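You operate a simulated robot arm through the tools that you are given. There is no shell and no other tool. Be economical: measure what you need, move in short steps, check, and stop when the job is done.

You run a simulated robot arm. Do the job below in one go: nothing can be reset, and whatever is moved stays where it is left.

Task
Tip the two apples on the tipping tray into the tub and let the three in the chute down.
Fine: level the tipping tray and shut the gate again; don't bruise the chute's three.

Only the result counts: the job must be done as asked and must still hold three seconds after the hand-in. Knocking over, shifting, dropping, spilling or breaking anything else fails it.

Robot
A 6-joint arm with a four-finger gripper on a trunk, on a base that drives. Base frame: it is fixed to the floor where the robot stands at the start and does not move with it; the origin is under the middle of the robot, x ahead of it, y to its left, z up; the surface under the hand at the start is at about z = 0.792. Units: m, rad, N and s.
Its first joint turns from -2.897 to 2.897 rad. Places, roughly: tipping tray [0.6, 0.2, 0.9]; yellow gate [0.7, 0.2, 0.9]. Payload 3.67 kg.
The tool frame sits at the grasp point between the pads (the TCP): z along the fingers, y along the line on which they close. The tips reach 0.028 m beyond it. The gripper opens to 0.112 m. The gripper's body begins 0.073 m behind the TCP.
Orientation is that of the tool frame in the base frame, as a unit quaternion [x, y, z, w]. With the fingers straight down and closing along the base's y, the tool's x points along the base's -x, its y along +y and its z along -z.

Tools
- The arm moves only by the tool move_arm. Its argument "targets" is a list of rows, each a list of 6 numbers: the shift along the tool's x, y, z in m, then the turn, a rotation vector about the tool's x, y, z in rad. In form: [[tx, ty, tz, wx, wy, wz], ...]. A call has 1 to 8 rows; each row is the pose to reach, as a shift and turn from the pose commanded when the call began, along the tool's axes at that moment. "fingers" is the gripper command, from -1 (fully open) to 1 (shut), values between in proportion, set as the call begins (left out, the last holds). Each row takes 0.2 s and may step no farther than 0.05 m and 0.15 rad from the row before; otherwise, or with a gripper value out of range, the whole call is refused. Where a pose cannot be reached the arm comes as near as it can. A force on the tool above 90 N (or 10 N above the force at the start of the call, whichever is more), or a blocked arm, ends the call early, and 0.2 s more pass. Each finger halts on what it meets, pressing with about 33 N; the grip force reading is that of the motor and also rises with nothing between the fingers. The clock runs only during rows and for 0.2 s after the last one: add rows that repeat a pose to give the fingers time. It gives the time, the measured TCP pose, the force on the tool (base axes), the opening and the grip force at its end, in the units of the frame above (readings bear some noise), with the torque about the TCP (base axes, N m) and any sound that the robot's microphone picked up, and new pictures: "views" is both (left out), scene, wrist or none.
- Cameras (640 x 400 px; columns grow to the right, rows downward): "scene" is now at [0.1087, 0.2126, 1.337]; the picture's right is [-0.04, -1.00, 0.00], its down [-0.52, 0.02, -0.86] and it looks along [0.85, -0.03, -0.52] (base axes); focal length 296 px, centre (320, 200). "wrist" rides on the gripper at [0.06, -0.018, -0.104] in the tool frame; the picture's right is [0.29, 0.96, 0.00], its down [-0.80, 0.24, -0.55] and it looks along [-0.53, 0.16, 0.83] (tool axes); focal length 234 px, centre (320, 200). There is no depth. A picture from a camera that has moved, and an enlarged one, comes with that camera's place and axes in the base frame and with its lens.
- steer(legs): drives the robot by 1 to 6 legs, each [ahead, left, turn to the left] in m, m and rad, along the robot's own axes; the way and the turn of a leg run together, so that a leg with both is an arc; at most 1.5 m and 3.142 rad a leg. The arm and the cameras ride along, it lands a little off, and it stops where it bumps. It gives what a move gives, and a new picture of the scene camera.
- turn_head(pan, tilt): turns the head with the scene camera to pan (to the left, within 2.496 rad either way) and tilt (down, from -0.506 to 1.204), counted from straight ahead of the robot. It gives what a move gives, and a new picture of the scene camera.
- zoom(camera, box): a new picture of the part [left, top, right, bottom] of that camera's present view, enlarged. No time passes.
- job_done(): hands the job in; it is judged then, once.

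Go step by step. Nothing tells you exact positions but the pictures and the camera data: compare them with the known pose of the tool, close in by small moves and look again before you grip or let go. The budget is 120 turns and 260 pictures, counting those below and the enlarged ones. Unless the task says otherwise, let go and move clear before handing in, and close with one line.

The tools are called after "Emit:" as a command line: name --pt "numbers of a row" for each row, then --argument value for the rest, lists and objects as JSON in quotes. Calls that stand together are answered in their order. move_arm: Moves the arm, as the interface text tells. Its arguments: {"type":"object","properties":{"targets":{"type":"array","items":{"type":"array","items":{"type":"number"}}},"fingers":{"type":"number"},"views":{"type":"string","enum":["both","scene","wrist","none"]}},"required":["targets"]} The other tools are called the same way: steer (legs) drives the base; turn_head (pan, tilt) turns the head that bears the scene camera; zoom (camera, box) takes an enlarged picture of a part of a camera's view; job_done () hands the job in.

At the start:

```text
time_s: 0.0
ee_pos: [0.6082, 0.1334, 1.1667]
tool_rot: [-0.001, 1.0, 0.001, -0.001]
ft_force: [1.0, -0.2, 0.2]
torque: [-0.02, -0.01, 0.01]
width: 0.1122
grip_force: 0.1
robot x, y, heading: [0.0016, 0.003, -0.001]
head pan, tilt: [-0.038, 0.545]
```

scene: 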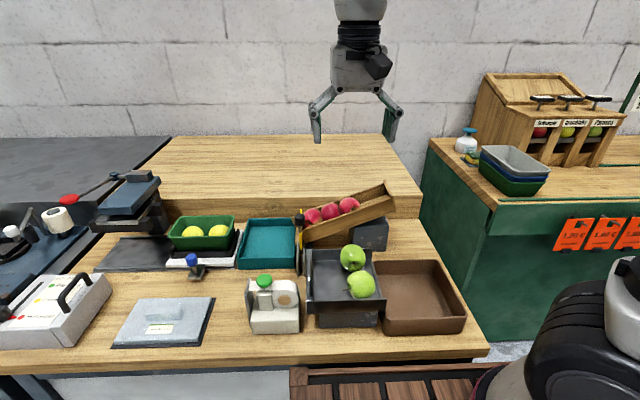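
wrist: 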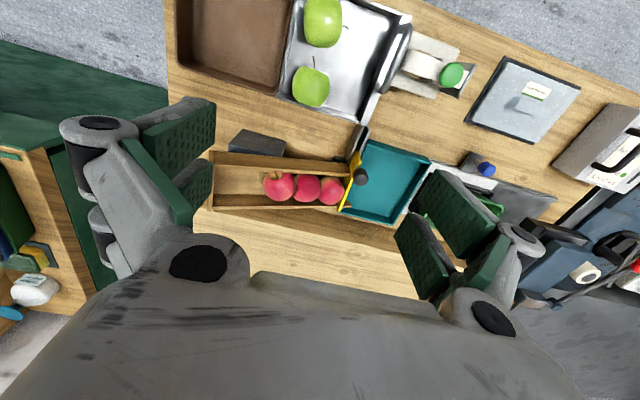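

I see the tipping tray with two green apples, with a brown tub to its right, and a chute with three red apples behind a yellow gate leading to a teal tray. I'll enlarge both to see the mechanisms.

Emit:
zoom --camera "scene" --box '[230, 170, 480, 345]'

Emit:
zoom --camera "wrist" --box '[160, 0, 480, 220]'

```text
2.29 times, centred on (355, 258) of scene
camera zoom: at [0.1087, 0.2126, 1.337], right [-0.04, -1.0, 0.0], down [-0.52, 0.02, -0.86], along [0.85, -0.03, -0.52], focal length 677 px, centre (240, 69)
```

zoom: 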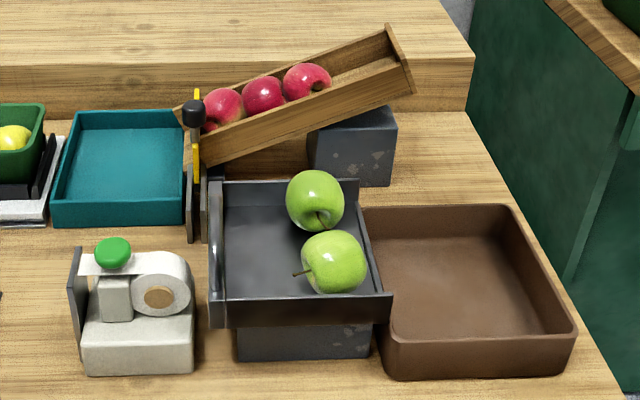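

```text
1.82 times, centred on (320, 110) of wrist
camera zoom: at [0.5497, 0.1169, 1.2695], right [-0.29, 0.96, 0.0], down [0.8, 0.24, 0.55], along [0.53, 0.16, -0.83], focal length 426 px, centre (320, 364)
```

zoom: 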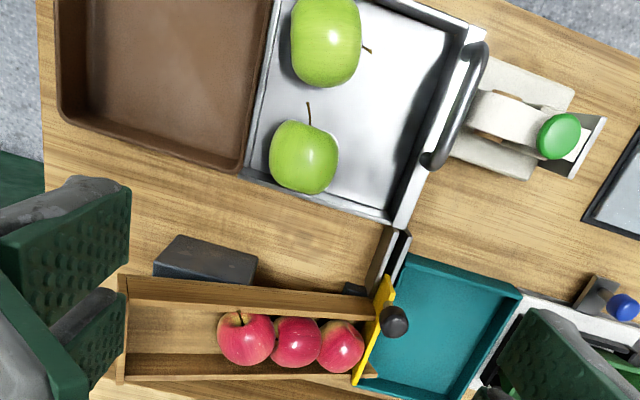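

The handle bar of the tray looks to lie near (0.53, 0.22, 0.905) and the gate knob near (0.717, 0.243, 0.903). I'll bring the wrist camera nearer for a better look.

Emit:
move_arm --pt "0 0.03 0.03 0 0 0" --pt "0 0.06 0.06 0 0 0" --pt "0 0.08 0.1 0 0 0" --pt "0 0.08 0.1 0 0 0" --views "both"

```text
time_s: 1.0
ee_pos: [0.6087, 0.2158, 1.0661]
tool_rot: [0.0, 1.0, -0.001, 0.0]
ft_force: [0.1, 0.7, 0.6]
torque: [0.02, -0.01, -0.01]
width: 0.1118
grip_force: 0.0
robot x, y, heading: [0.0002, -0.0027, -0.004]
head pan, tilt: [-0.038, 0.545]
camera scene: at [0.1086, 0.2126, 1.337], right [-0.04, -1.0, 0.0], down [-0.52, 0.02, -0.86], along [0.85, -0.03, -0.52], focal length 296 px, centre (320, 200)
camera wrist: at [0.5487, 0.1978, 1.1691], right [-0.29, 0.96, 0.0], down [0.8, 0.24, 0.55], along [0.53, 0.16, -0.83], focal length 234 px, centre (320, 200)
```

scene: 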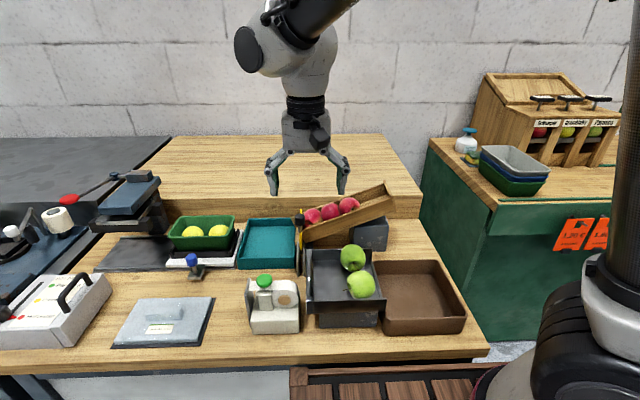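
wrist: 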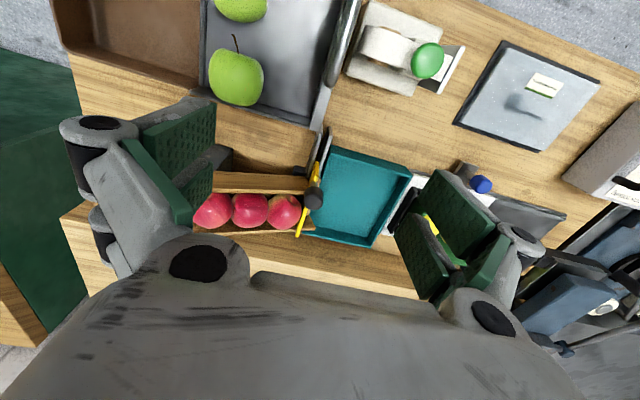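

Emit:
zoom --camera "wrist" --box '[190, 0, 450, 250]'

Emit:
zoom --camera "scene" --box '[270, 180, 350, 280]'

```text
1.60 times, centred on (320, 125) of wrist
camera zoom: at [0.5487, 0.1978, 1.1691], right [-0.29, 0.96, 0.0], down [0.8, 0.24, 0.55], along [0.53, 0.16, -0.83], focal length 375 px, centre (320, 320)
```

zoom: 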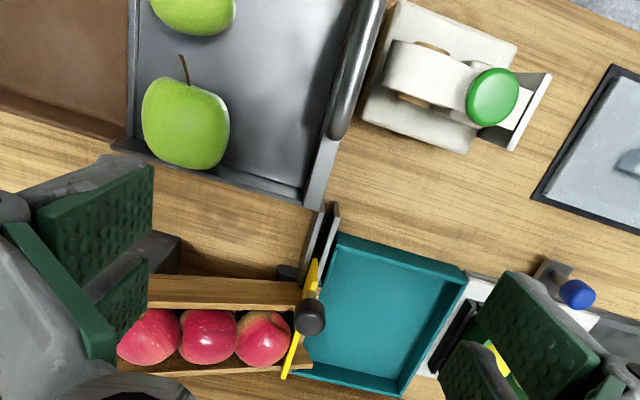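

```text
4.00 times, centred on (310, 230) of scene
camera zoom: at [0.1086, 0.2126, 1.337], right [-0.04, -1.0, 0.0], down [-0.52, 0.02, -0.86], along [0.85, -0.03, -0.52], focal length 1186 px, centre (360, 80)
```

zoom: 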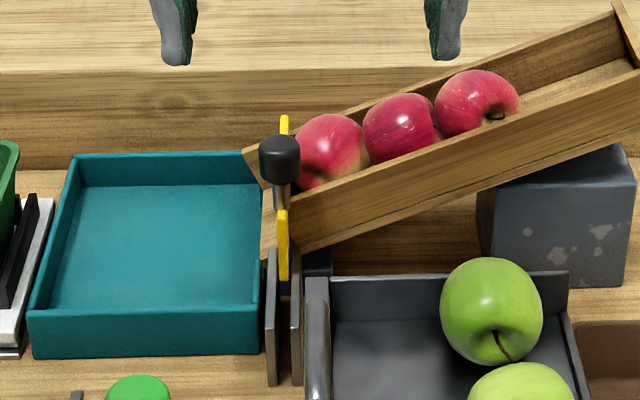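

The gate seems to sit in a pair of dark guide plates on the robot's side, with a knob on a stem. I'll swing the wrist camera round to the left to see how the gate moves.

Emit:
move_arm --pt "-0.01 0.015 0.0 0 0 0.14" --pt "-0.02 0.03 0.0 0 0 0.28" --pt "-0.03 0.045 0.0 0 0 0.42" --pt "-0.04 0.06 0.0 0 0 0.56" --pt "-0.05 0.075 0.0 0 0 0.7" --pt "-0.06 0.09 0.0 0 0 0.84" --pt "-0.07 0.105 0.0 0 0 0.98" --pt "-0.08 0.115 0.02 0 0 1.12" --views "wrist"

```text
time_s: 2.8
ee_pos: [0.6885, 0.3301, 1.0446]
tool_rot: [0.532, 0.847, 0.0, 0.0]
ft_force: [-1.1, -0.3, 0.7]
torque: [-0.01, -0.01, 0.01]
width: 0.1119
grip_force: 0.1
robot x, y, heading: [0.005, 0.0011, 0.001]
head pan, tilt: [-0.038, 0.545]
camera wrist: at [0.6459, 0.3765, 1.1484], right [0.74, 0.68, 0.0], down [0.56, -0.61, 0.55], along [0.37, -0.41, -0.83], focal length 234 px, centre (320, 200)
```

wrist: 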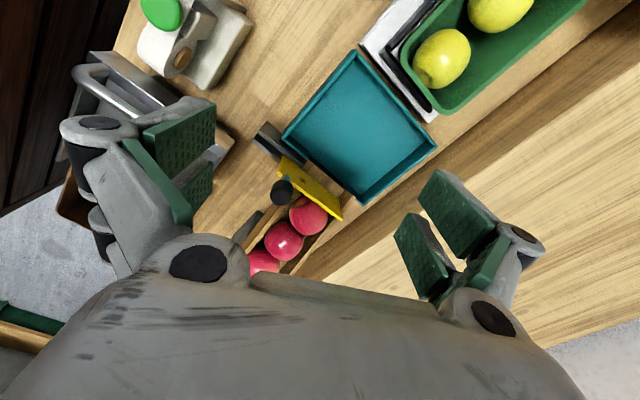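

Emit:
zoom --camera "wrist" --box '[220, 100, 360, 260]'

```text
2.50 times, centred on (290, 180) of wrist
camera zoom: at [0.6459, 0.3765, 1.1484], right [0.74, 0.68, 0.0], down [0.56, -0.61, 0.55], along [0.37, -0.41, -0.83], focal length 585 px, centre (395, 250)
```

zoom: 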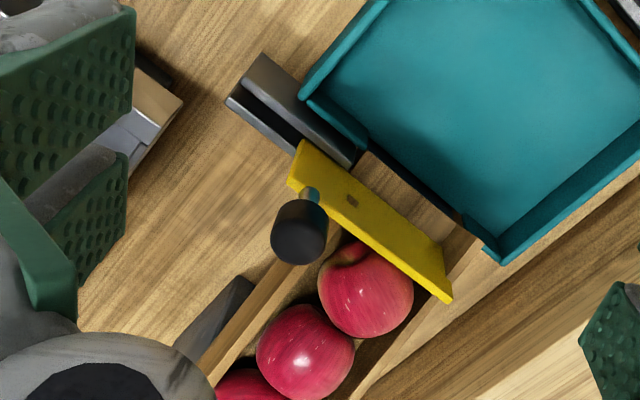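

The gate is a slide: the knob stands at its near end, and the guide slot runs toward the robot, so it should open by pulling the knob toward −x. I'll go above the knob (about 0.708, 0.241, 0.917), with the fingers closing along x and part shut.

Emit:
move_arm --pt "-0.022 -0.005 0.0 0 0 0.112" --pt "-0.044 -0.01 0.0 0 0 0.224" --pt "-0.066 -0.016 0.01 0 0 0.336" --pt "-0.0887 -0.021 0.03 0 0 0.449" --pt "-0.0887 -0.021 0.04 0 0 0.449" --fingers 0.25 --views "both"

Emit:
zoom --camera "scene" --box '[260, 150, 380, 270]'

Emit:
zoom --camera "wrist" --box '[220, 80, 420, 260]'

```text
time_s: 4.0
ee_pos: [0.7093, 0.2407, 1.0054]
tool_rot: [0.707, 0.707, 0.0, 0.0]
ft_force: [0.0, -0.1, -0.1]
torque: [0.0, 0.01, 0.04]
width: 0.0418
grip_force: 0.1
robot x, y, heading: [-0.003, 0.0004, -0.002]
head pan, tilt: [-0.038, 0.545]
camera scene: at [0.1086, 0.2127, 1.337], right [-0.04, -1.0, 0.0], down [-0.52, 0.02, -0.86], along [0.85, -0.03, -0.52], focal length 296 px, centre (320, 200)
camera wrist: at [0.6916, 0.3009, 1.109], right [0.96, 0.29, 0.0], down [0.24, -0.8, 0.55], along [0.16, -0.53, -0.83], focal length 234 px, centre (320, 200)
```

scene: 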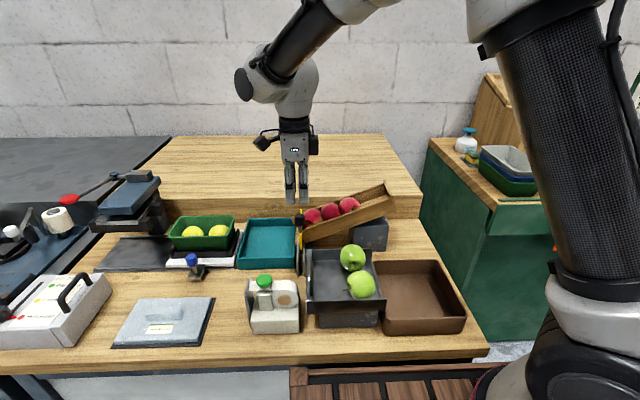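
wrist: 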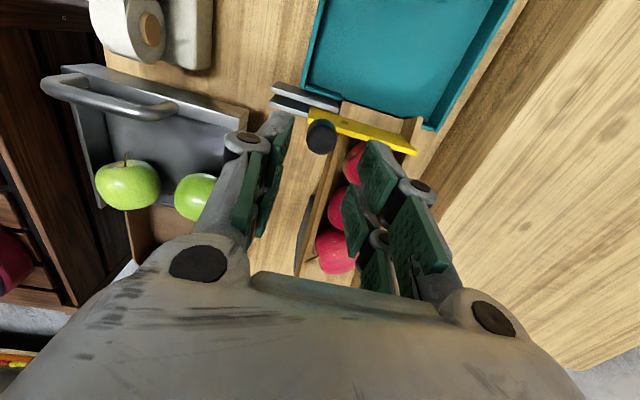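

```text
3.33 times, centred on (320, 210) of scene
camera zoom: at [0.1086, 0.2127, 1.337], right [-0.04, -1.0, 0.0], down [-0.52, 0.02, -0.86], along [0.85, -0.03, -0.52], focal length 988 px, centre (320, 167)
```

zoom: 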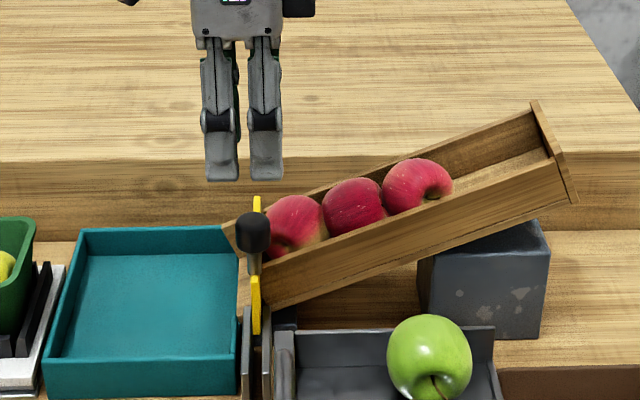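

```text
2.22 times, centred on (320, 170) of wrist
camera zoom: at [0.6916, 0.3009, 1.109], right [0.96, 0.29, 0.0], down [0.24, -0.8, 0.55], along [0.16, -0.53, -0.83], focal length 520 px, centre (320, 267)
```

zoom: 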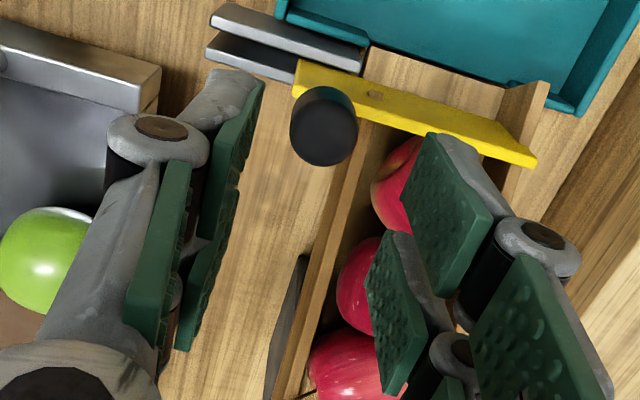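

Knob and tool line up within a few millimetres. I'll go down so that the tips straddle the knob but stay above the gate's top edge.

Emit:
move_arm --pt "0 0 0.03 0 0 0" --pt "0 0 0.055 0 0 0" --pt "0 0 0.073 0 0 0" --pt "0 0 0.073 0 0 0" --views "both"

Emit:
zoom --camera "scene" --box '[260, 150, 380, 270]'

Emit:
zoom --camera "wrist" --box '[220, 80, 420, 260]'

```text
time_s: 5.0
ee_pos: [0.7102, 0.2414, 0.9318]
tool_rot: [0.706, 0.708, 0.0, 0.001]
ft_force: [0.1, 0.4, -0.6]
torque: [0.03, 0.05, 0.03]
width: 0.042
grip_force: 0.1
robot x, y, heading: [-0.0003, -0.0019, 0.006]
head pan, tilt: [-0.038, 0.545]
camera scene: at [0.1087, 0.2127, 1.337], right [-0.04, -1.0, 0.0], down [-0.52, 0.02, -0.86], along [0.85, -0.03, -0.52], focal length 296 px, centre (320, 200)
camera wrist: at [0.6921, 0.3015, 1.0356], right [0.96, 0.29, 0.0], down [0.24, -0.8, 0.55], along [0.16, -0.53, -0.83], focal length 234 px, centre (320, 200)
```

scene: 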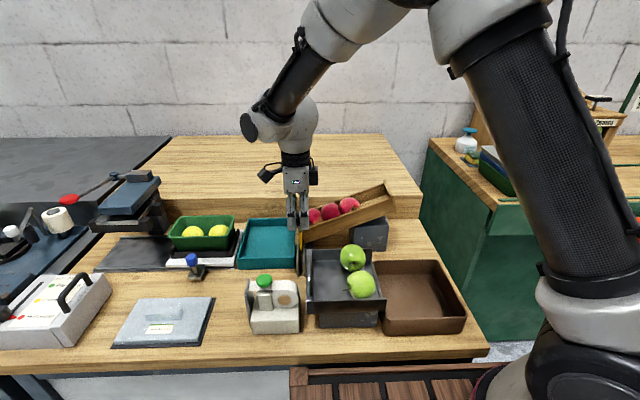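
wrist: 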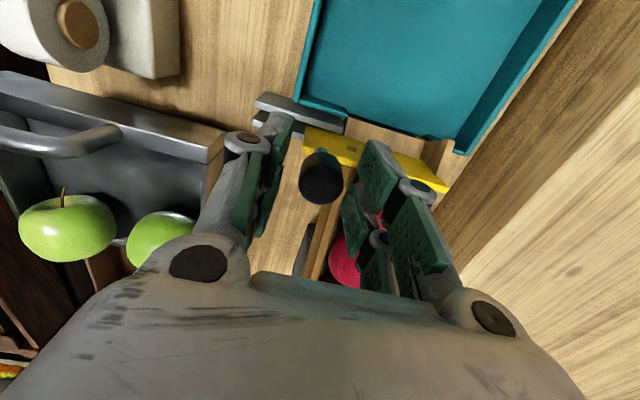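

```text
3.33 times, centred on (320, 210) of scene
camera zoom: at [0.1087, 0.2127, 1.337], right [-0.04, -1.0, 0.0], down [-0.52, 0.02, -0.86], along [0.85, -0.03, -0.52], focal length 988 px, centre (320, 167)
```

zoom: 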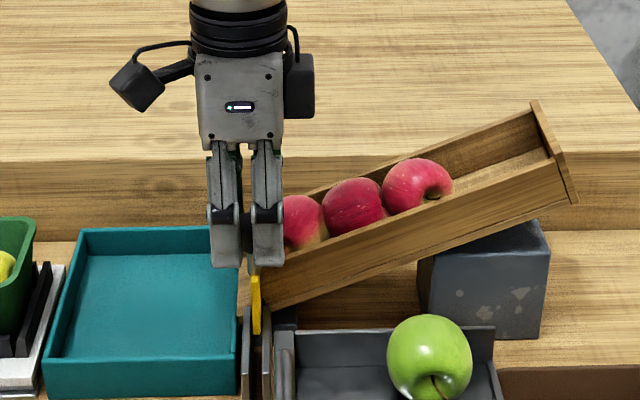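

```text
2.22 times, centred on (320, 170) of wrist
camera zoom: at [0.6921, 0.3015, 1.0356], right [0.96, 0.29, 0.0], down [0.24, -0.8, 0.55], along [0.16, -0.53, -0.83], focal length 520 px, centre (320, 267)
```

zoom: 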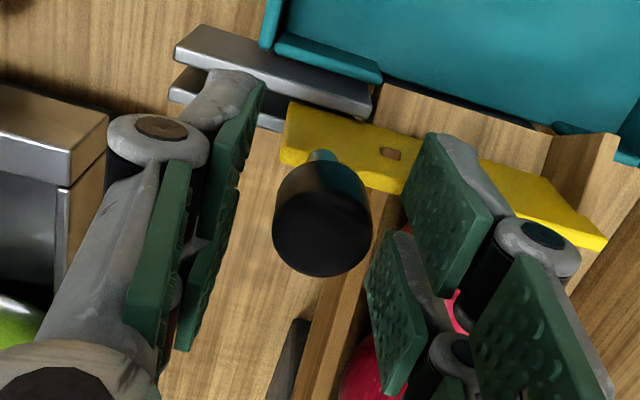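

The knob sits centred between the fingers. I'll lower 5 mm more and close on it.

Emit:
move_arm --pt "0 0 0.005 0 0 0" --pt "0 0 0.005 0 0 0" --views "none"

Emit:
move_arm --pt "0 0 0 0 0 0" --pt "0 0 0 0 0 0" --fingers 1 --views "both"

Emit:
zoom --camera "wrist" --box '[220, 80, 420, 260]'

```text
time_s: 5.6
ee_pos: [0.7106, 0.2415, 0.9278]
tool_rot: [0.707, 0.708, 0.0, 0.0]
ft_force: [-0.2, 0.3, 0.0]
torque: [-0.04, 0.01, 0.01]
width: 0.0418
grip_force: 0.0
robot x, y, heading: [0.0014, 0.0007, 0.0]
head pan, tilt: [-0.038, 0.545]
```

```text
time_s: 6.2
ee_pos: [0.711, 0.241, 0.9273]
tool_rot: [0.707, 0.708, 0.0, 0.0]
ft_force: [1.7, -0.1, -0.2]
torque: [-0.07, -0.07, 0.11]
width: 0.0245
grip_force: 44.8
robot x, y, heading: [-0.0042, -0.0036, 0.0]
head pan, tilt: [-0.038, 0.545]
camera scene: at [0.1088, 0.2127, 1.3369], right [-0.04, -1.0, 0.0], down [-0.52, 0.02, -0.86], along [0.85, -0.03, -0.52], focal length 296 px, centre (320, 200)
camera wrist: at [0.6921, 0.3013, 1.0306], right [0.96, 0.29, 0.0], down [0.24, -0.8, 0.55], along [0.16, -0.53, -0.83], focal length 234 px, centre (320, 200)
```

scene: 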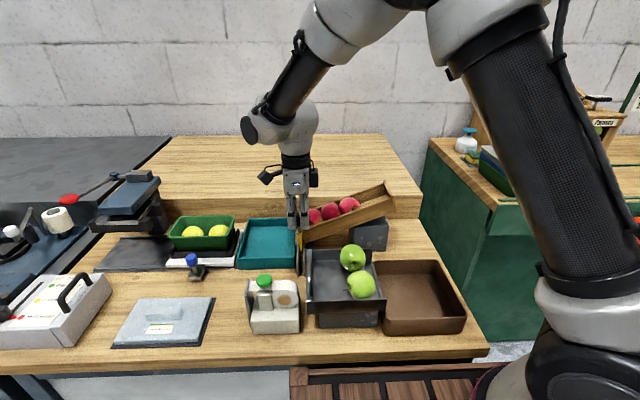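
wrist: 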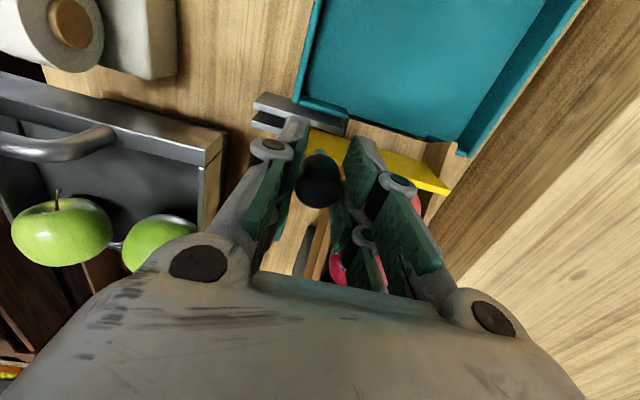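

```text
2.22 times, centred on (320, 170) of wrist
camera zoom: at [0.6921, 0.3013, 1.0306], right [0.96, 0.29, 0.0], down [0.24, -0.8, 0.55], along [0.16, -0.53, -0.83], focal length 520 px, centre (320, 267)
```

zoom: 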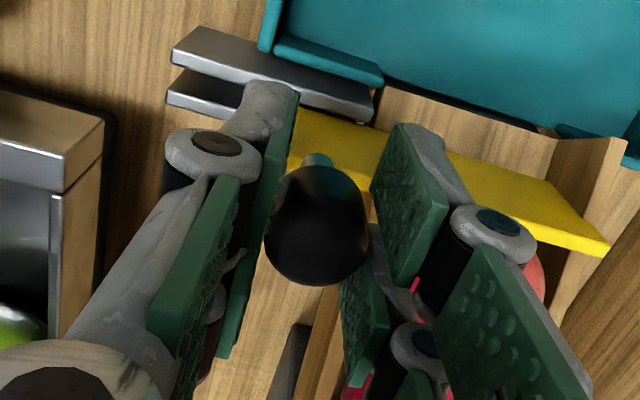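

Gripped the knob (0.0245 m wide). I'll pull a little toward the robot to test the slide.

Emit:
move_arm --pt "0 -0.005 0 0 0 0" --pt "0 -0.012 0 0 0 0" --views "wrist"

Emit:
zoom --camera "wrist" --box '[220, 80, 420, 260]'

```text
time_s: 6.8
ee_pos: [0.6971, 0.2405, 0.927]
tool_rot: [0.707, 0.707, 0.001, 0.001]
ft_force: [-0.4, 0.6, 1.4]
torque: [0.01, 0.07, -0.03]
width: 0.0242
grip_force: 45.1
robot x, y, heading: [0.0011, -0.0004, 0.004]
head pan, tilt: [-0.038, 0.545]
camera wrist: at [0.6788, 0.3013, 1.0306], right [0.96, 0.29, 0.0], down [0.24, -0.8, 0.55], along [0.16, -0.53, -0.83], focal length 234 px, centre (320, 200)
```

wrist: 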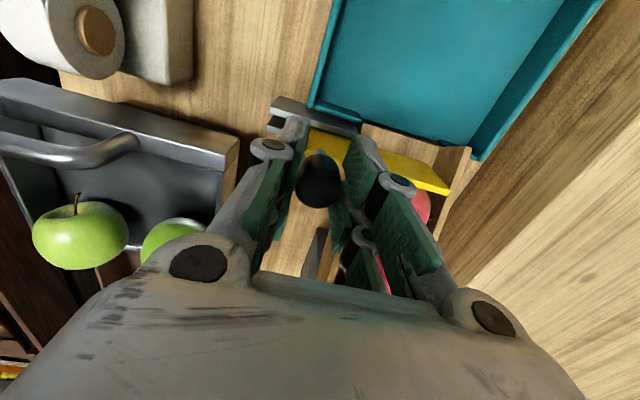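

```text
2.22 times, centred on (320, 170) of wrist
camera zoom: at [0.6788, 0.3013, 1.0306], right [0.96, 0.29, 0.0], down [0.24, -0.8, 0.55], along [0.16, -0.53, -0.83], focal length 520 px, centre (320, 267)
```

zoom: 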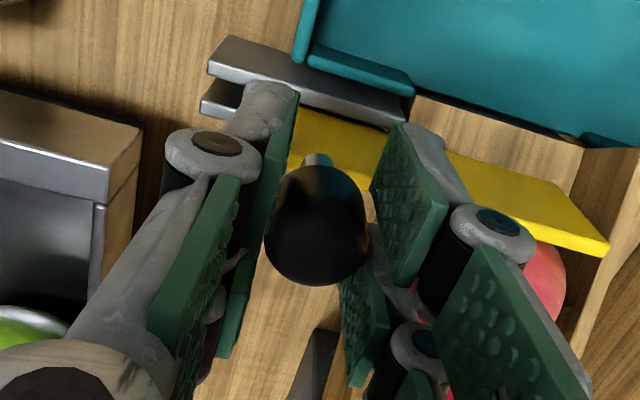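

The gate slides freely. I'll pull on to about 6 cm and look.

Emit:
move_arm --pt "0 -0.012 0 0 0 0" --pt "0 -0.024 0 0 0 0" --pt "0 -0.036 0 0 0 0" --pt "0 -0.046 0 0 0 0" --views "both"

Emit:
zoom --camera "scene" --box '[230, 170, 400, 290]'

```text
time_s: 7.8
ee_pos: [0.6502, 0.2414, 0.9265]
tool_rot: [0.706, 0.708, -0.002, 0.0]
ft_force: [0.1, 3.3, -24.4]
torque: [0.45, 0.05, -0.04]
width: 0.0245
grip_force: 45.5
robot x, y, heading: [-0.001, 0.0022, -0.001]
head pan, tilt: [-0.038, 0.545]
camera scene: at [0.1094, 0.2131, 1.3368], right [-0.04, -1.0, 0.0], down [-0.52, 0.02, -0.86], along [0.85, -0.03, -0.52], focal length 296 px, centre (320, 200)
camera wrist: at [0.633, 0.3015, 1.0307], right [0.96, 0.29, 0.0], down [0.24, -0.8, 0.55], along [0.16, -0.53, -0.83], focal length 234 px, centre (320, 200)
```

scene: 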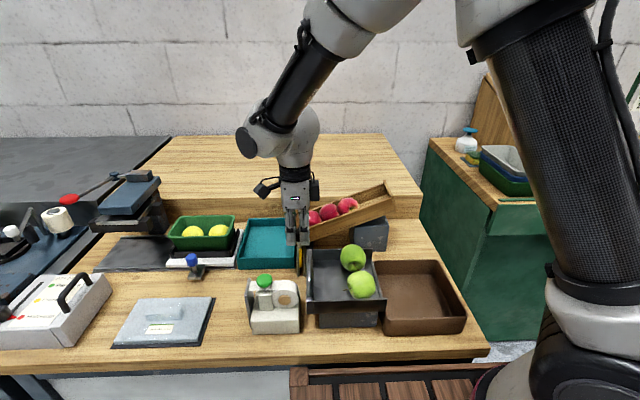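
wrist: 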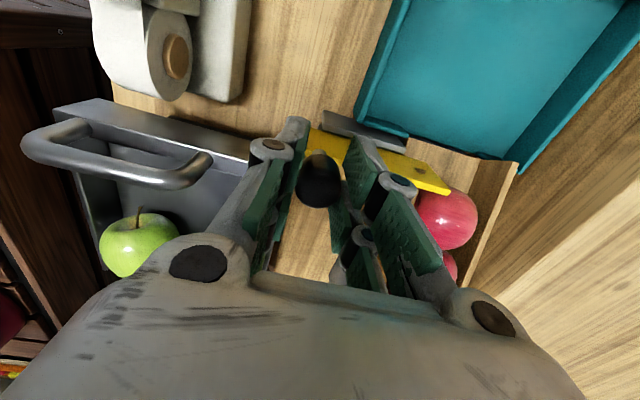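

```text
3.33 times, centred on (315, 230) of scene
camera zoom: at [0.1094, 0.2131, 1.3368], right [-0.04, -1.0, 0.0], down [-0.52, 0.02, -0.86], along [0.85, -0.03, -0.52], focal length 988 px, centre (337, 100)
```

zoom: 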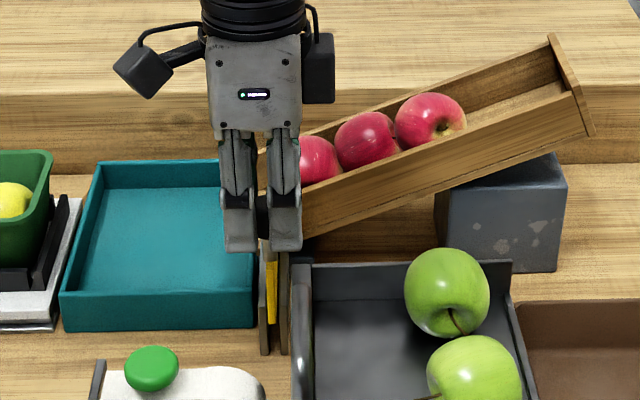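

There's 24 N vertical load: probably a finger tip on a guide plate. I'll look closer before going on.

Emit:
zoom --camera "wrist" --box '[230, 90, 410, 220]'

Emit:
zoom --camera "scene" --box '[275, 205, 325, 285]'

```text
3.08 times, centred on (320, 155) of wrist
camera zoom: at [0.633, 0.3015, 1.0307], right [0.96, 0.29, 0.0], down [0.24, -0.8, 0.55], along [0.16, -0.53, -0.83], focal length 720 px, centre (320, 338)
```

zoom: 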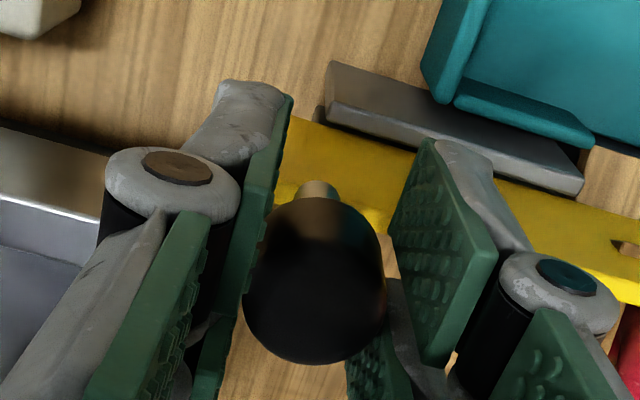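

```text
5.00 times, centred on (300, 245) of scene
camera zoom: at [0.1094, 0.2131, 1.3368], right [-0.04, -1.0, 0.0], down [-0.52, 0.02, -0.86], along [0.85, -0.03, -0.52], focal length 1482 px, centre (420, -25)
```

zoom: 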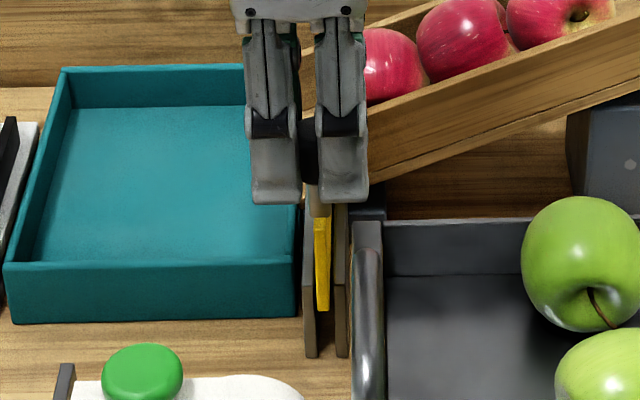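

Emit:
move_arm --pt "0 0 -0.002 0 0 0" --pt "0 0 -0.002 0 0 0" --views "none"

```text
time_s: 8.4
ee_pos: [0.6519, 0.2405, 0.9278]
tool_rot: [0.707, 0.707, -0.003, 0.0]
ft_force: [-1.8, -3.1, -42.1]
torque: [-0.05, 0.06, -0.04]
width: 0.0243
grip_force: 45.0
robot x, y, heading: [-0.0016, -0.0018, 0.004]
head pan, tilt: [-0.038, 0.545]
```

Raising made it worse, so the gate is pulling the tool down; the guide must slope slightly. I'll ease down.

Emit:
move_arm --pt "0 0 0.003 0 0 0" --pt "0 0 0.005 0 0 0" --views "none"

```text
time_s: 9.0
ee_pos: [0.6522, 0.241, 0.9278]
tool_rot: [0.706, 0.708, 0.003, 0.0]
ft_force: [-1.1, -23.1, 34.7]
torque: [-1.41, 0.06, 0.04]
width: 0.0242
grip_force: 44.9
robot x, y, heading: [-0.0031, -0.0003, 0.0]
head pan, tilt: [-0.038, 0.545]
```

Vertically captive with neutral height in between; set there and continue pulling.

Emit:
move_arm --pt "0 0 -0.0025 0 0 0" --pt "0 0 -0.0025 0 0 0" --views "none"

Emit:
move_arm --pt "0 -0.008 0 0 0 0" --pt "0 -0.016 0 0 0 0" --views "both"

```text
time_s: 9.6
ee_pos: [0.6513, 0.241, 0.9293]
tool_rot: [0.707, 0.708, 0.001, 0.0]
ft_force: [0.7, -21.7, 29.2]
torque: [-0.19, -0.03, -0.07]
width: 0.0241
grip_force: 45.0
robot x, y, heading: [0.003, -0.0011, -0.003]
head pan, tilt: [-0.038, 0.545]
```

```text
time_s: 10.2
ee_pos: [0.6352, 0.2406, 0.9284]
tool_rot: [0.706, 0.708, 0.001, 0.0]
ft_force: [0.1, -17.9, 31.0]
torque: [-0.45, -0.03, 0.12]
width: 0.0244
grip_force: 44.6
robot x, y, heading: [-0.0036, 0.0025, 0.001]
head pan, tilt: [-0.038, 0.545]
camera scene: at [0.1079, 0.2117, 1.3372], right [-0.04, -1.0, 0.0], down [-0.52, 0.02, -0.86], along [0.86, -0.03, -0.52], focal length 296 px, centre (320, 200)
camera wrist: at [0.6162, 0.3006, 1.0321], right [0.96, 0.29, 0.0], down [0.24, -0.8, 0.55], along [0.16, -0.53, -0.83], focal length 234 px, centre (320, 200)
```

scene: 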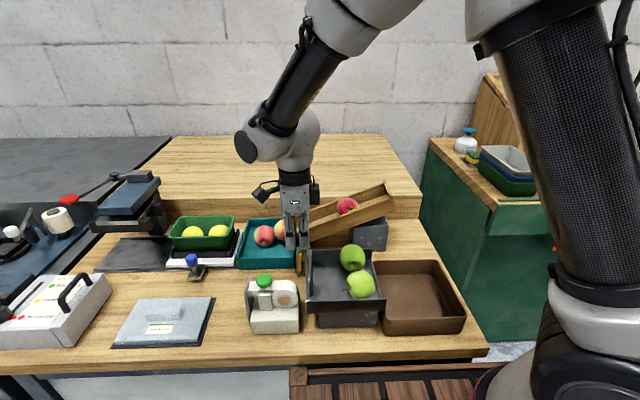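
wrist: 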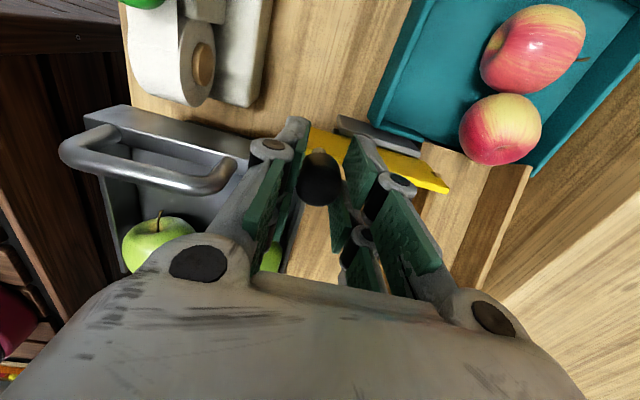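

Two apples are down; one is still up the chute, perhaps rolling. I'll ease the load, pull 1 cm more and wait.

Emit:
move_arm --pt "0 -0.006 -0.001 0 0 0" --pt "0 -0.012 -0.0015 0 0 0" --pt "0 -0.012 -0.0015 0 0 0" --pt "0 -0.012 -0.0015 0 0 0" --views "both"

Emit:
zoom --camera "scene" --box '[230, 170, 400, 290]'

```text
time_s: 10.9
ee_pos: [0.6339, 0.2405, 0.9287]
tool_rot: [0.706, 0.708, 0.006, 0.002]
ft_force: [35.0, -5.2, -25.2]
torque: [0.1, -0.76, 0.07]
width: 0.0246
grip_force: 45.0
robot x, y, heading: [0.0011, -0.0012, -0.002]
head pan, tilt: [-0.038, 0.545]
stopped in row 3: the force on the tool passed its limit at 92 N (the readings are from after the stop); the commanded pose is now the measured one
camera scene: at [0.1124, 0.2126, 1.3368], right [-0.04, -1.0, 0.0], down [-0.52, 0.02, -0.85], along [0.85, -0.03, -0.52], focal length 296 px, centre (320, 200)
camera wrist: at [0.6135, 0.3001, 1.032], right [0.96, 0.29, 0.01], down [0.24, -0.8, 0.55], along [0.17, -0.53, -0.83], focal length 234 px, centre (320, 200)
```

scene: 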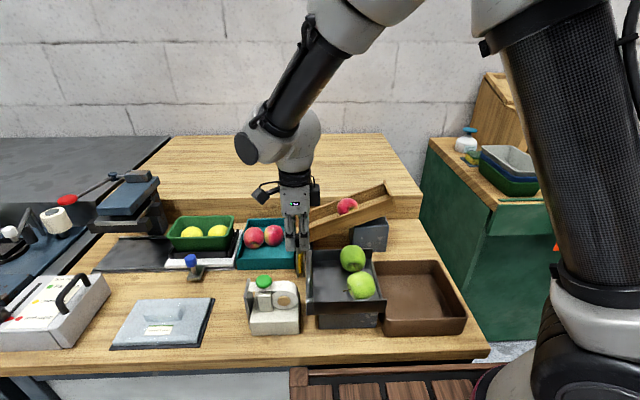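
wrist: 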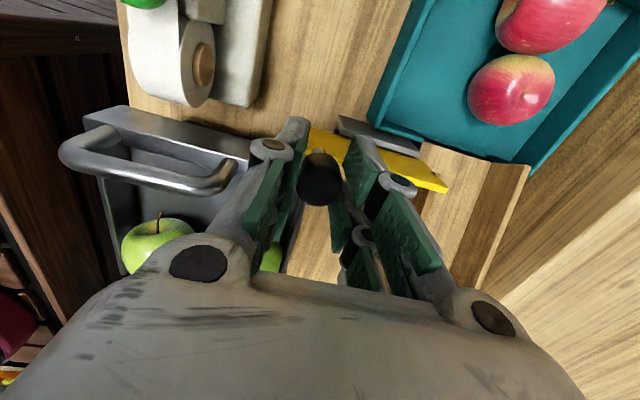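

```text
3.33 times, centred on (315, 230) of scene
camera zoom: at [0.1124, 0.2126, 1.3368], right [-0.04, -1.0, 0.0], down [-0.52, 0.02, -0.85], along [0.85, -0.03, -0.52], focal length 988 px, centre (337, 100)
```

zoom: 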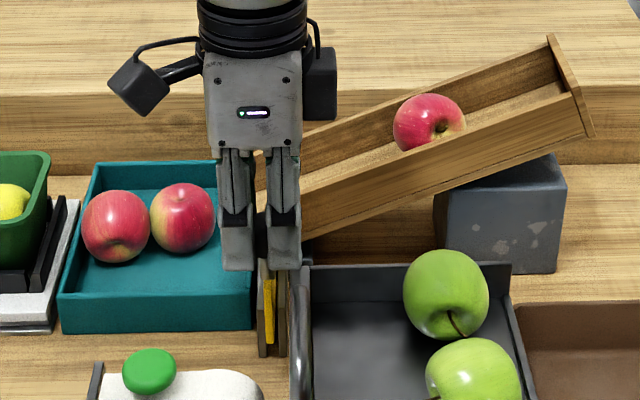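

The gate is at its stop, with two apples down and the third stuck partway up the chute. I'll release the knob a little, check the gate stays open, and lift clear.

Emit:
move_arm --pt "0 0 0 0 0 0" --pt "0 0 0 0 0 0" --fingers 0.3 --views "none"

Emit:
move_arm --pt "0 0 -0.03 0 0 0" --pt "0 0 -0.07 0 0 0" --pt "0 0 -0.11 0 0 0" --views "both"

Emit:
zoom --camera "scene" --box '[230, 170, 400, 290]'

```text
time_s: 11.5
ee_pos: [0.6299, 0.2412, 0.9306]
tool_rot: [0.706, 0.708, 0.006, 0.002]
ft_force: [1.0, -0.6, 0.2]
torque: [0.02, -0.01, 0.0]
width: 0.0392
grip_force: 0.0
robot x, y, heading: [0.0044, 0.0, 0.005]
head pan, tilt: [-0.038, 0.545]
```

```text
time_s: 12.3
ee_pos: [0.6252, 0.2411, 1.0399]
tool_rot: [0.706, 0.709, 0.004, 0.002]
ft_force: [0.9, 0.0, 0.2]
torque: [-0.01, 0.0, 0.01]
width: 0.0391
grip_force: 0.0
robot x, y, heading: [-0.0002, -0.0022, 0.001]
head pan, tilt: [-0.038, 0.545]
camera scene: at [0.1102, 0.2127, 1.3369], right [-0.04, -1.0, 0.0], down [-0.52, 0.02, -0.86], along [0.85, -0.03, -0.52], focal length 296 px, centre (320, 200)
camera wrist: at [0.6061, 0.3013, 1.1432], right [0.96, 0.29, 0.01], down [0.24, -0.8, 0.55], along [0.17, -0.53, -0.83], focal length 234 px, centre (320, 200)
```

scene: 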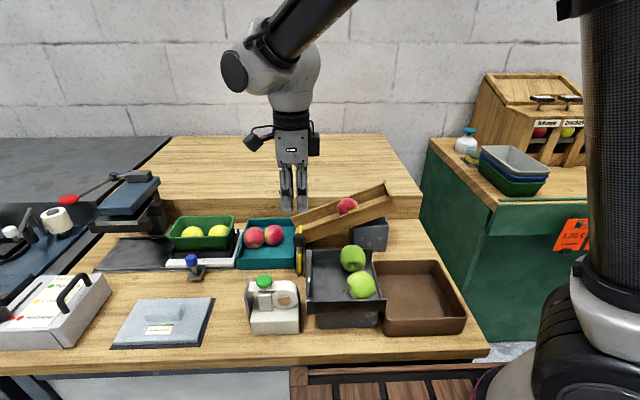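
wrist: 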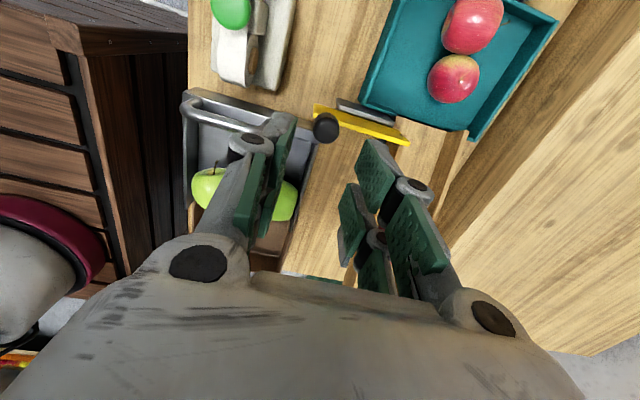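

```text
3.33 times, centred on (315, 230) of scene
camera zoom: at [0.1102, 0.2127, 1.3369], right [-0.04, -1.0, 0.0], down [-0.52, 0.02, -0.86], along [0.85, -0.03, -0.52], focal length 988 px, centre (337, 100)
```

zoom: 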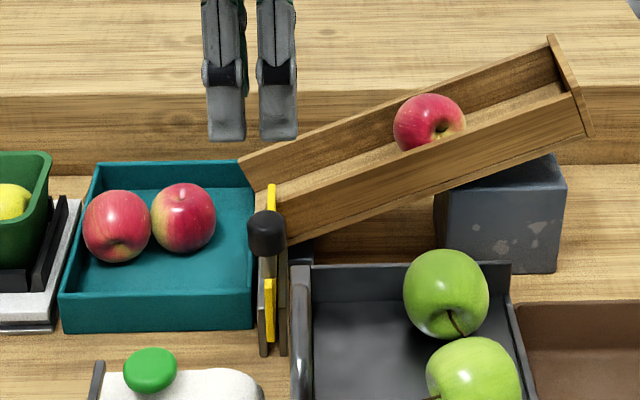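

The gate stays open by itself. I'll shut the fingers and go to behind (uphill of) the stuck apple near (0.765, 0.117, 0.914), turning back to the standard orientation on the way.

Emit:
move_arm --pt "-0.017 0.013 -0.01 0 0 -0.143" --pt "-0.034 0.025 -0.02 0 0 -0.286" --pt "-0.05 0.038 -0.02 0 0 -0.429" --pt "-0.067 0.051 -0.02 0 0 -0.572" --pt "-0.084 0.064 -0.02 0 0 -0.715" --pt "-0.1 0.076 -0.02 0 0 -0.858" --pt "-0.118 0.089 -0.02 0 0 -1.0" --pt "-0.135 0.1 -0.02 0 0 -1.143" --fingers 1 --views "none"

```text
time_s: 14.1
ee_pos: [0.7313, 0.106, 1.0609]
tool_rot: [0.209, 0.978, 0.003, 0.005]
ft_force: [-0.6, -0.5, 0.2]
torque: [0.0, 0.02, 0.02]
width: 0.0003
grip_force: 33.1
robot x, y, heading: [0.0035, -0.0002, -0.004]
head pan, tilt: [-0.038, 0.545]
```

Emit:
move_arm --pt "-0.018 -0.012 0 0 0 -0.14" --pt "-0.036 -0.025 0 0 0 -0.28" --pt "-0.0539 -0.0372 0 0 0 -0.421" --pt "-0.0539 -0.0372 0 0 0 -0.421" --views "both"

Emit:
zoom --camera "scene" --box '[290, 140, 410, 270]'

```text
time_s: 15.1
ee_pos: [0.7625, 0.0499, 1.0607]
tool_rot: [0.001, 1.0, 0.003, 0.006]
ft_force: [0.9, 0.1, -0.6]
torque: [-0.02, 0.0, -0.05]
width: 0.0
grip_force: 33.3
robot x, y, heading: [0.0016, 0.0029, 0.004]
head pan, tilt: [-0.038, 0.545]
camera scene: at [0.11, 0.2125, 1.337], right [-0.04, -1.0, 0.0], down [-0.52, 0.02, -0.86], along [0.85, -0.03, -0.52], focal length 296 px, centre (320, 200)
camera wrist: at [0.701, 0.0313, 1.1637], right [-0.29, 0.96, 0.0], down [0.79, 0.24, 0.56], along [0.54, 0.16, -0.83], focal length 234 px, centre (320, 200)
```

scene: 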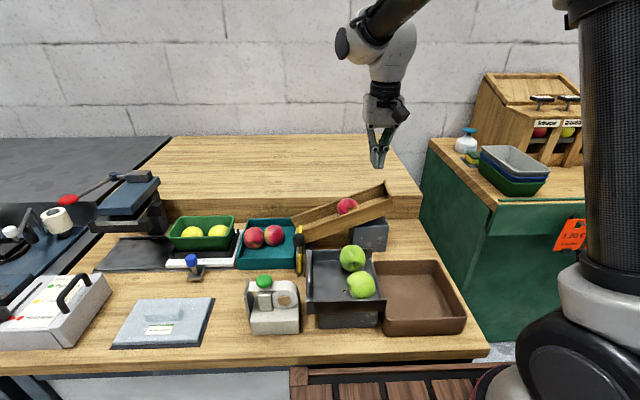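
wrist: 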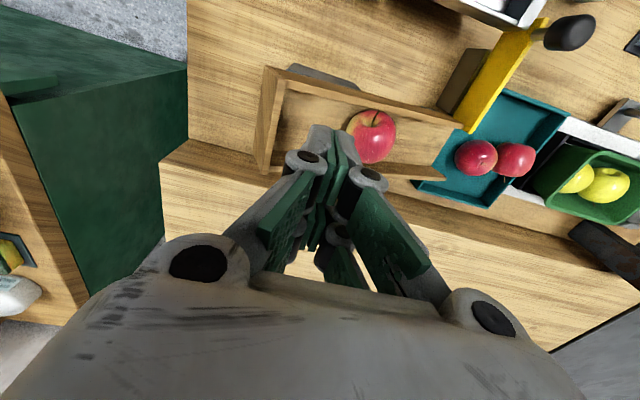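

```text
3.08 times, centred on (350, 205) of scene
camera zoom: at [0.11, 0.2125, 1.337], right [-0.04, -1.0, 0.0], down [-0.52, 0.02, -0.86], along [0.85, -0.03, -0.52], focal length 912 px, centre (228, 185)
```

zoom: 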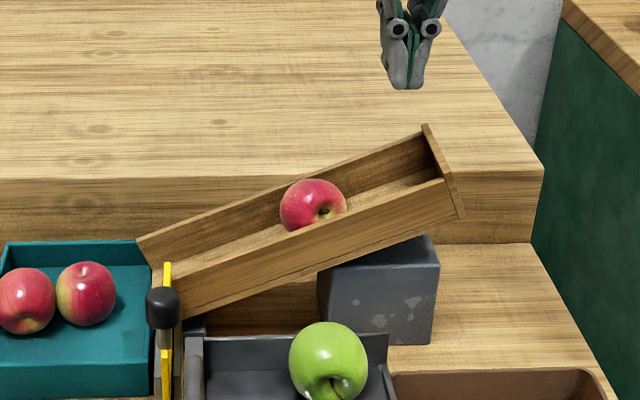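

The apple is at about (0.770, 0.115, 0.905), and the chute's end wall near y = 0.005. I'll lower the closed fingers into the gap uphill of it.

Emit:
move_arm --pt "-0.004 -0.005 0.04 0 0 0" --pt "-0.005 -0.006 0.08 0 0 0" --pt "-0.005 -0.006 0.108 0 0 0" --pt "-0.005 -0.006 0.108 0 0 0" --views "both"

Emit:
zoom --camera "scene" --box '[290, 140, 410, 270]'

```text
time_s: 16.1
ee_pos: [0.7696, 0.043, 0.9534]
tool_rot: [0.001, 1.0, 0.002, 0.006]
ft_force: [0.3, 0.1, -0.6]
torque: [-0.03, -0.02, 0.0]
width: 0.0
grip_force: 33.4
robot x, y, heading: [0.0003, 0.0018, 0.003]
head pan, tilt: [-0.038, 0.545]
camera scene: at [0.11, 0.2125, 1.337], right [-0.04, -1.0, 0.0], down [-0.52, 0.02, -0.86], along [0.85, -0.03, -0.52], focal length 296 px, centre (320, 200)
camera wrist: at [0.7075, 0.0254, 1.0553], right [-0.29, 0.96, 0.0], down [0.79, 0.23, 0.56], along [0.54, 0.16, -0.83], focal length 234 px, centre (320, 200)
```

scene: 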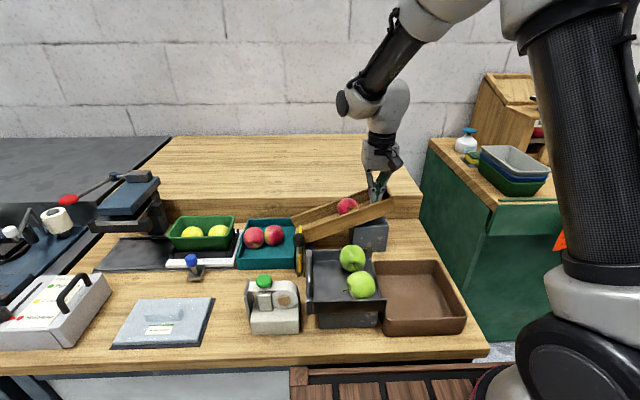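
wrist: 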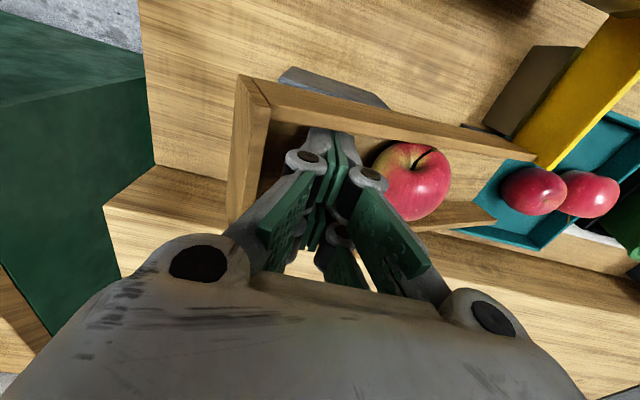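

```text
3.08 times, centred on (350, 205) of scene
camera zoom: at [0.11, 0.2125, 1.337], right [-0.04, -1.0, 0.0], down [-0.52, 0.02, -0.86], along [0.85, -0.03, -0.52], focal length 912 px, centre (228, 185)
```

zoom: 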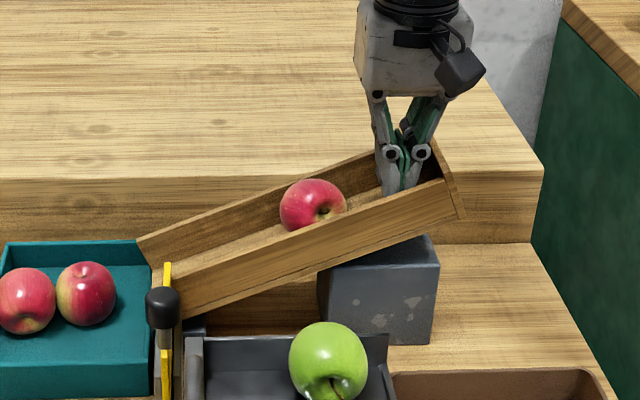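

The fingers are inside the chute uphill of the apple. I'll advance slowly downhill to touch it.

Emit:
move_arm --pt "0 0.006 0.002 0 0 0" --pt "0 0.012 0.004 0 0 0" --pt "0 0.018 0.007 0 0 0" --pt "0 0.023 0.009 0 0 0" --pt "0 0.027 0.01 0 0 0" --pt "0 0.03 0.011 0 0 0" --views "scene"

Emit:
zoom --camera "scene" --box '[230, 170, 400, 290]'

```text
time_s: 17.5
ee_pos: [0.7698, 0.074, 0.9425]
tool_rot: [0.002, 1.0, 0.003, 0.006]
ft_force: [-0.3, 0.2, -0.7]
torque: [-0.02, 0.01, 0.01]
width: 0.0001
grip_force: 33.4
robot x, y, heading: [0.0018, -0.0, -0.0]
head pan, tilt: [-0.038, 0.545]
camera scene: at [0.11, 0.2125, 1.337], right [-0.04, -1.0, 0.0], down [-0.52, 0.02, -0.86], along [0.85, -0.03, -0.52], focal length 296 px, centre (320, 200)
```

scene: 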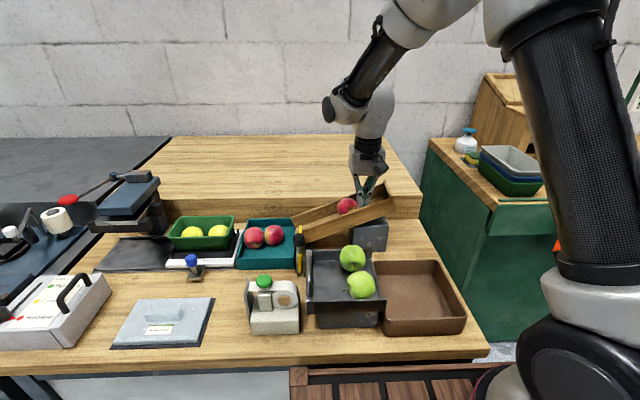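

```text
3.33 times, centred on (315, 230) of scene
camera zoom: at [0.11, 0.2125, 1.337], right [-0.04, -1.0, 0.0], down [-0.52, 0.02, -0.86], along [0.85, -0.03, -0.52], focal length 988 px, centre (337, 100)
```

zoom: 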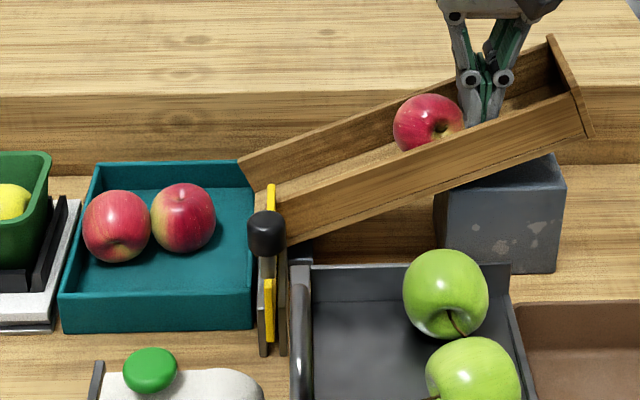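

Emit:
move_arm --pt "0 0.003 0.001 0 0 0" --pt "0 0.006 0.002 0 0 0" --pt "0 0.009 0.003 0 0 0" --pt "0 0.012 0.004 0 0 0" --pt "0 0.015 0.005 0 0 0" --pt "0 0.015 0.005 0 0 0" --views "scene"

Emit:
zoom --camera "scene" --box '[230, 170, 400, 290]'

```text
time_s: 18.9
ee_pos: [0.7699, 0.089, 0.9385]
tool_rot: [0.002, 1.0, 0.002, 0.006]
ft_force: [0.8, 0.4, -0.1]
torque: [-0.01, 0.02, 0.04]
width: 0.0001
grip_force: 32.7
robot x, y, heading: [0.0004, -0.0022, 0.002]
head pan, tilt: [-0.038, 0.545]
camera scene: at [0.11, 0.2125, 1.337], right [-0.04, -1.0, 0.0], down [-0.52, 0.02, -0.86], along [0.85, -0.03, -0.52], focal length 296 px, centre (320, 200)
```

scene: 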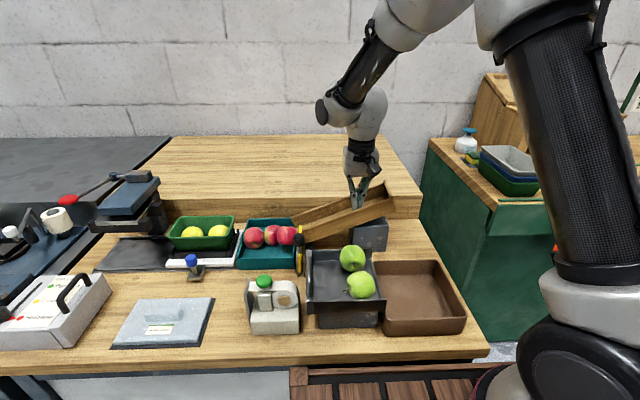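

```text
3.33 times, centred on (315, 230) of scene
camera zoom: at [0.11, 0.2125, 1.337], right [-0.04, -1.0, 0.0], down [-0.52, 0.02, -0.86], along [0.85, -0.03, -0.52], focal length 988 px, centre (337, 100)
```

zoom: 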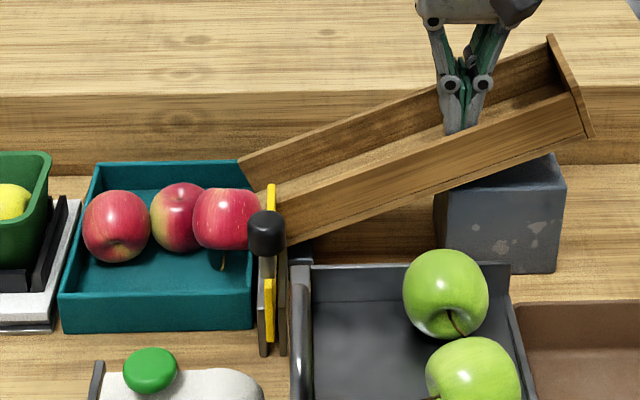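

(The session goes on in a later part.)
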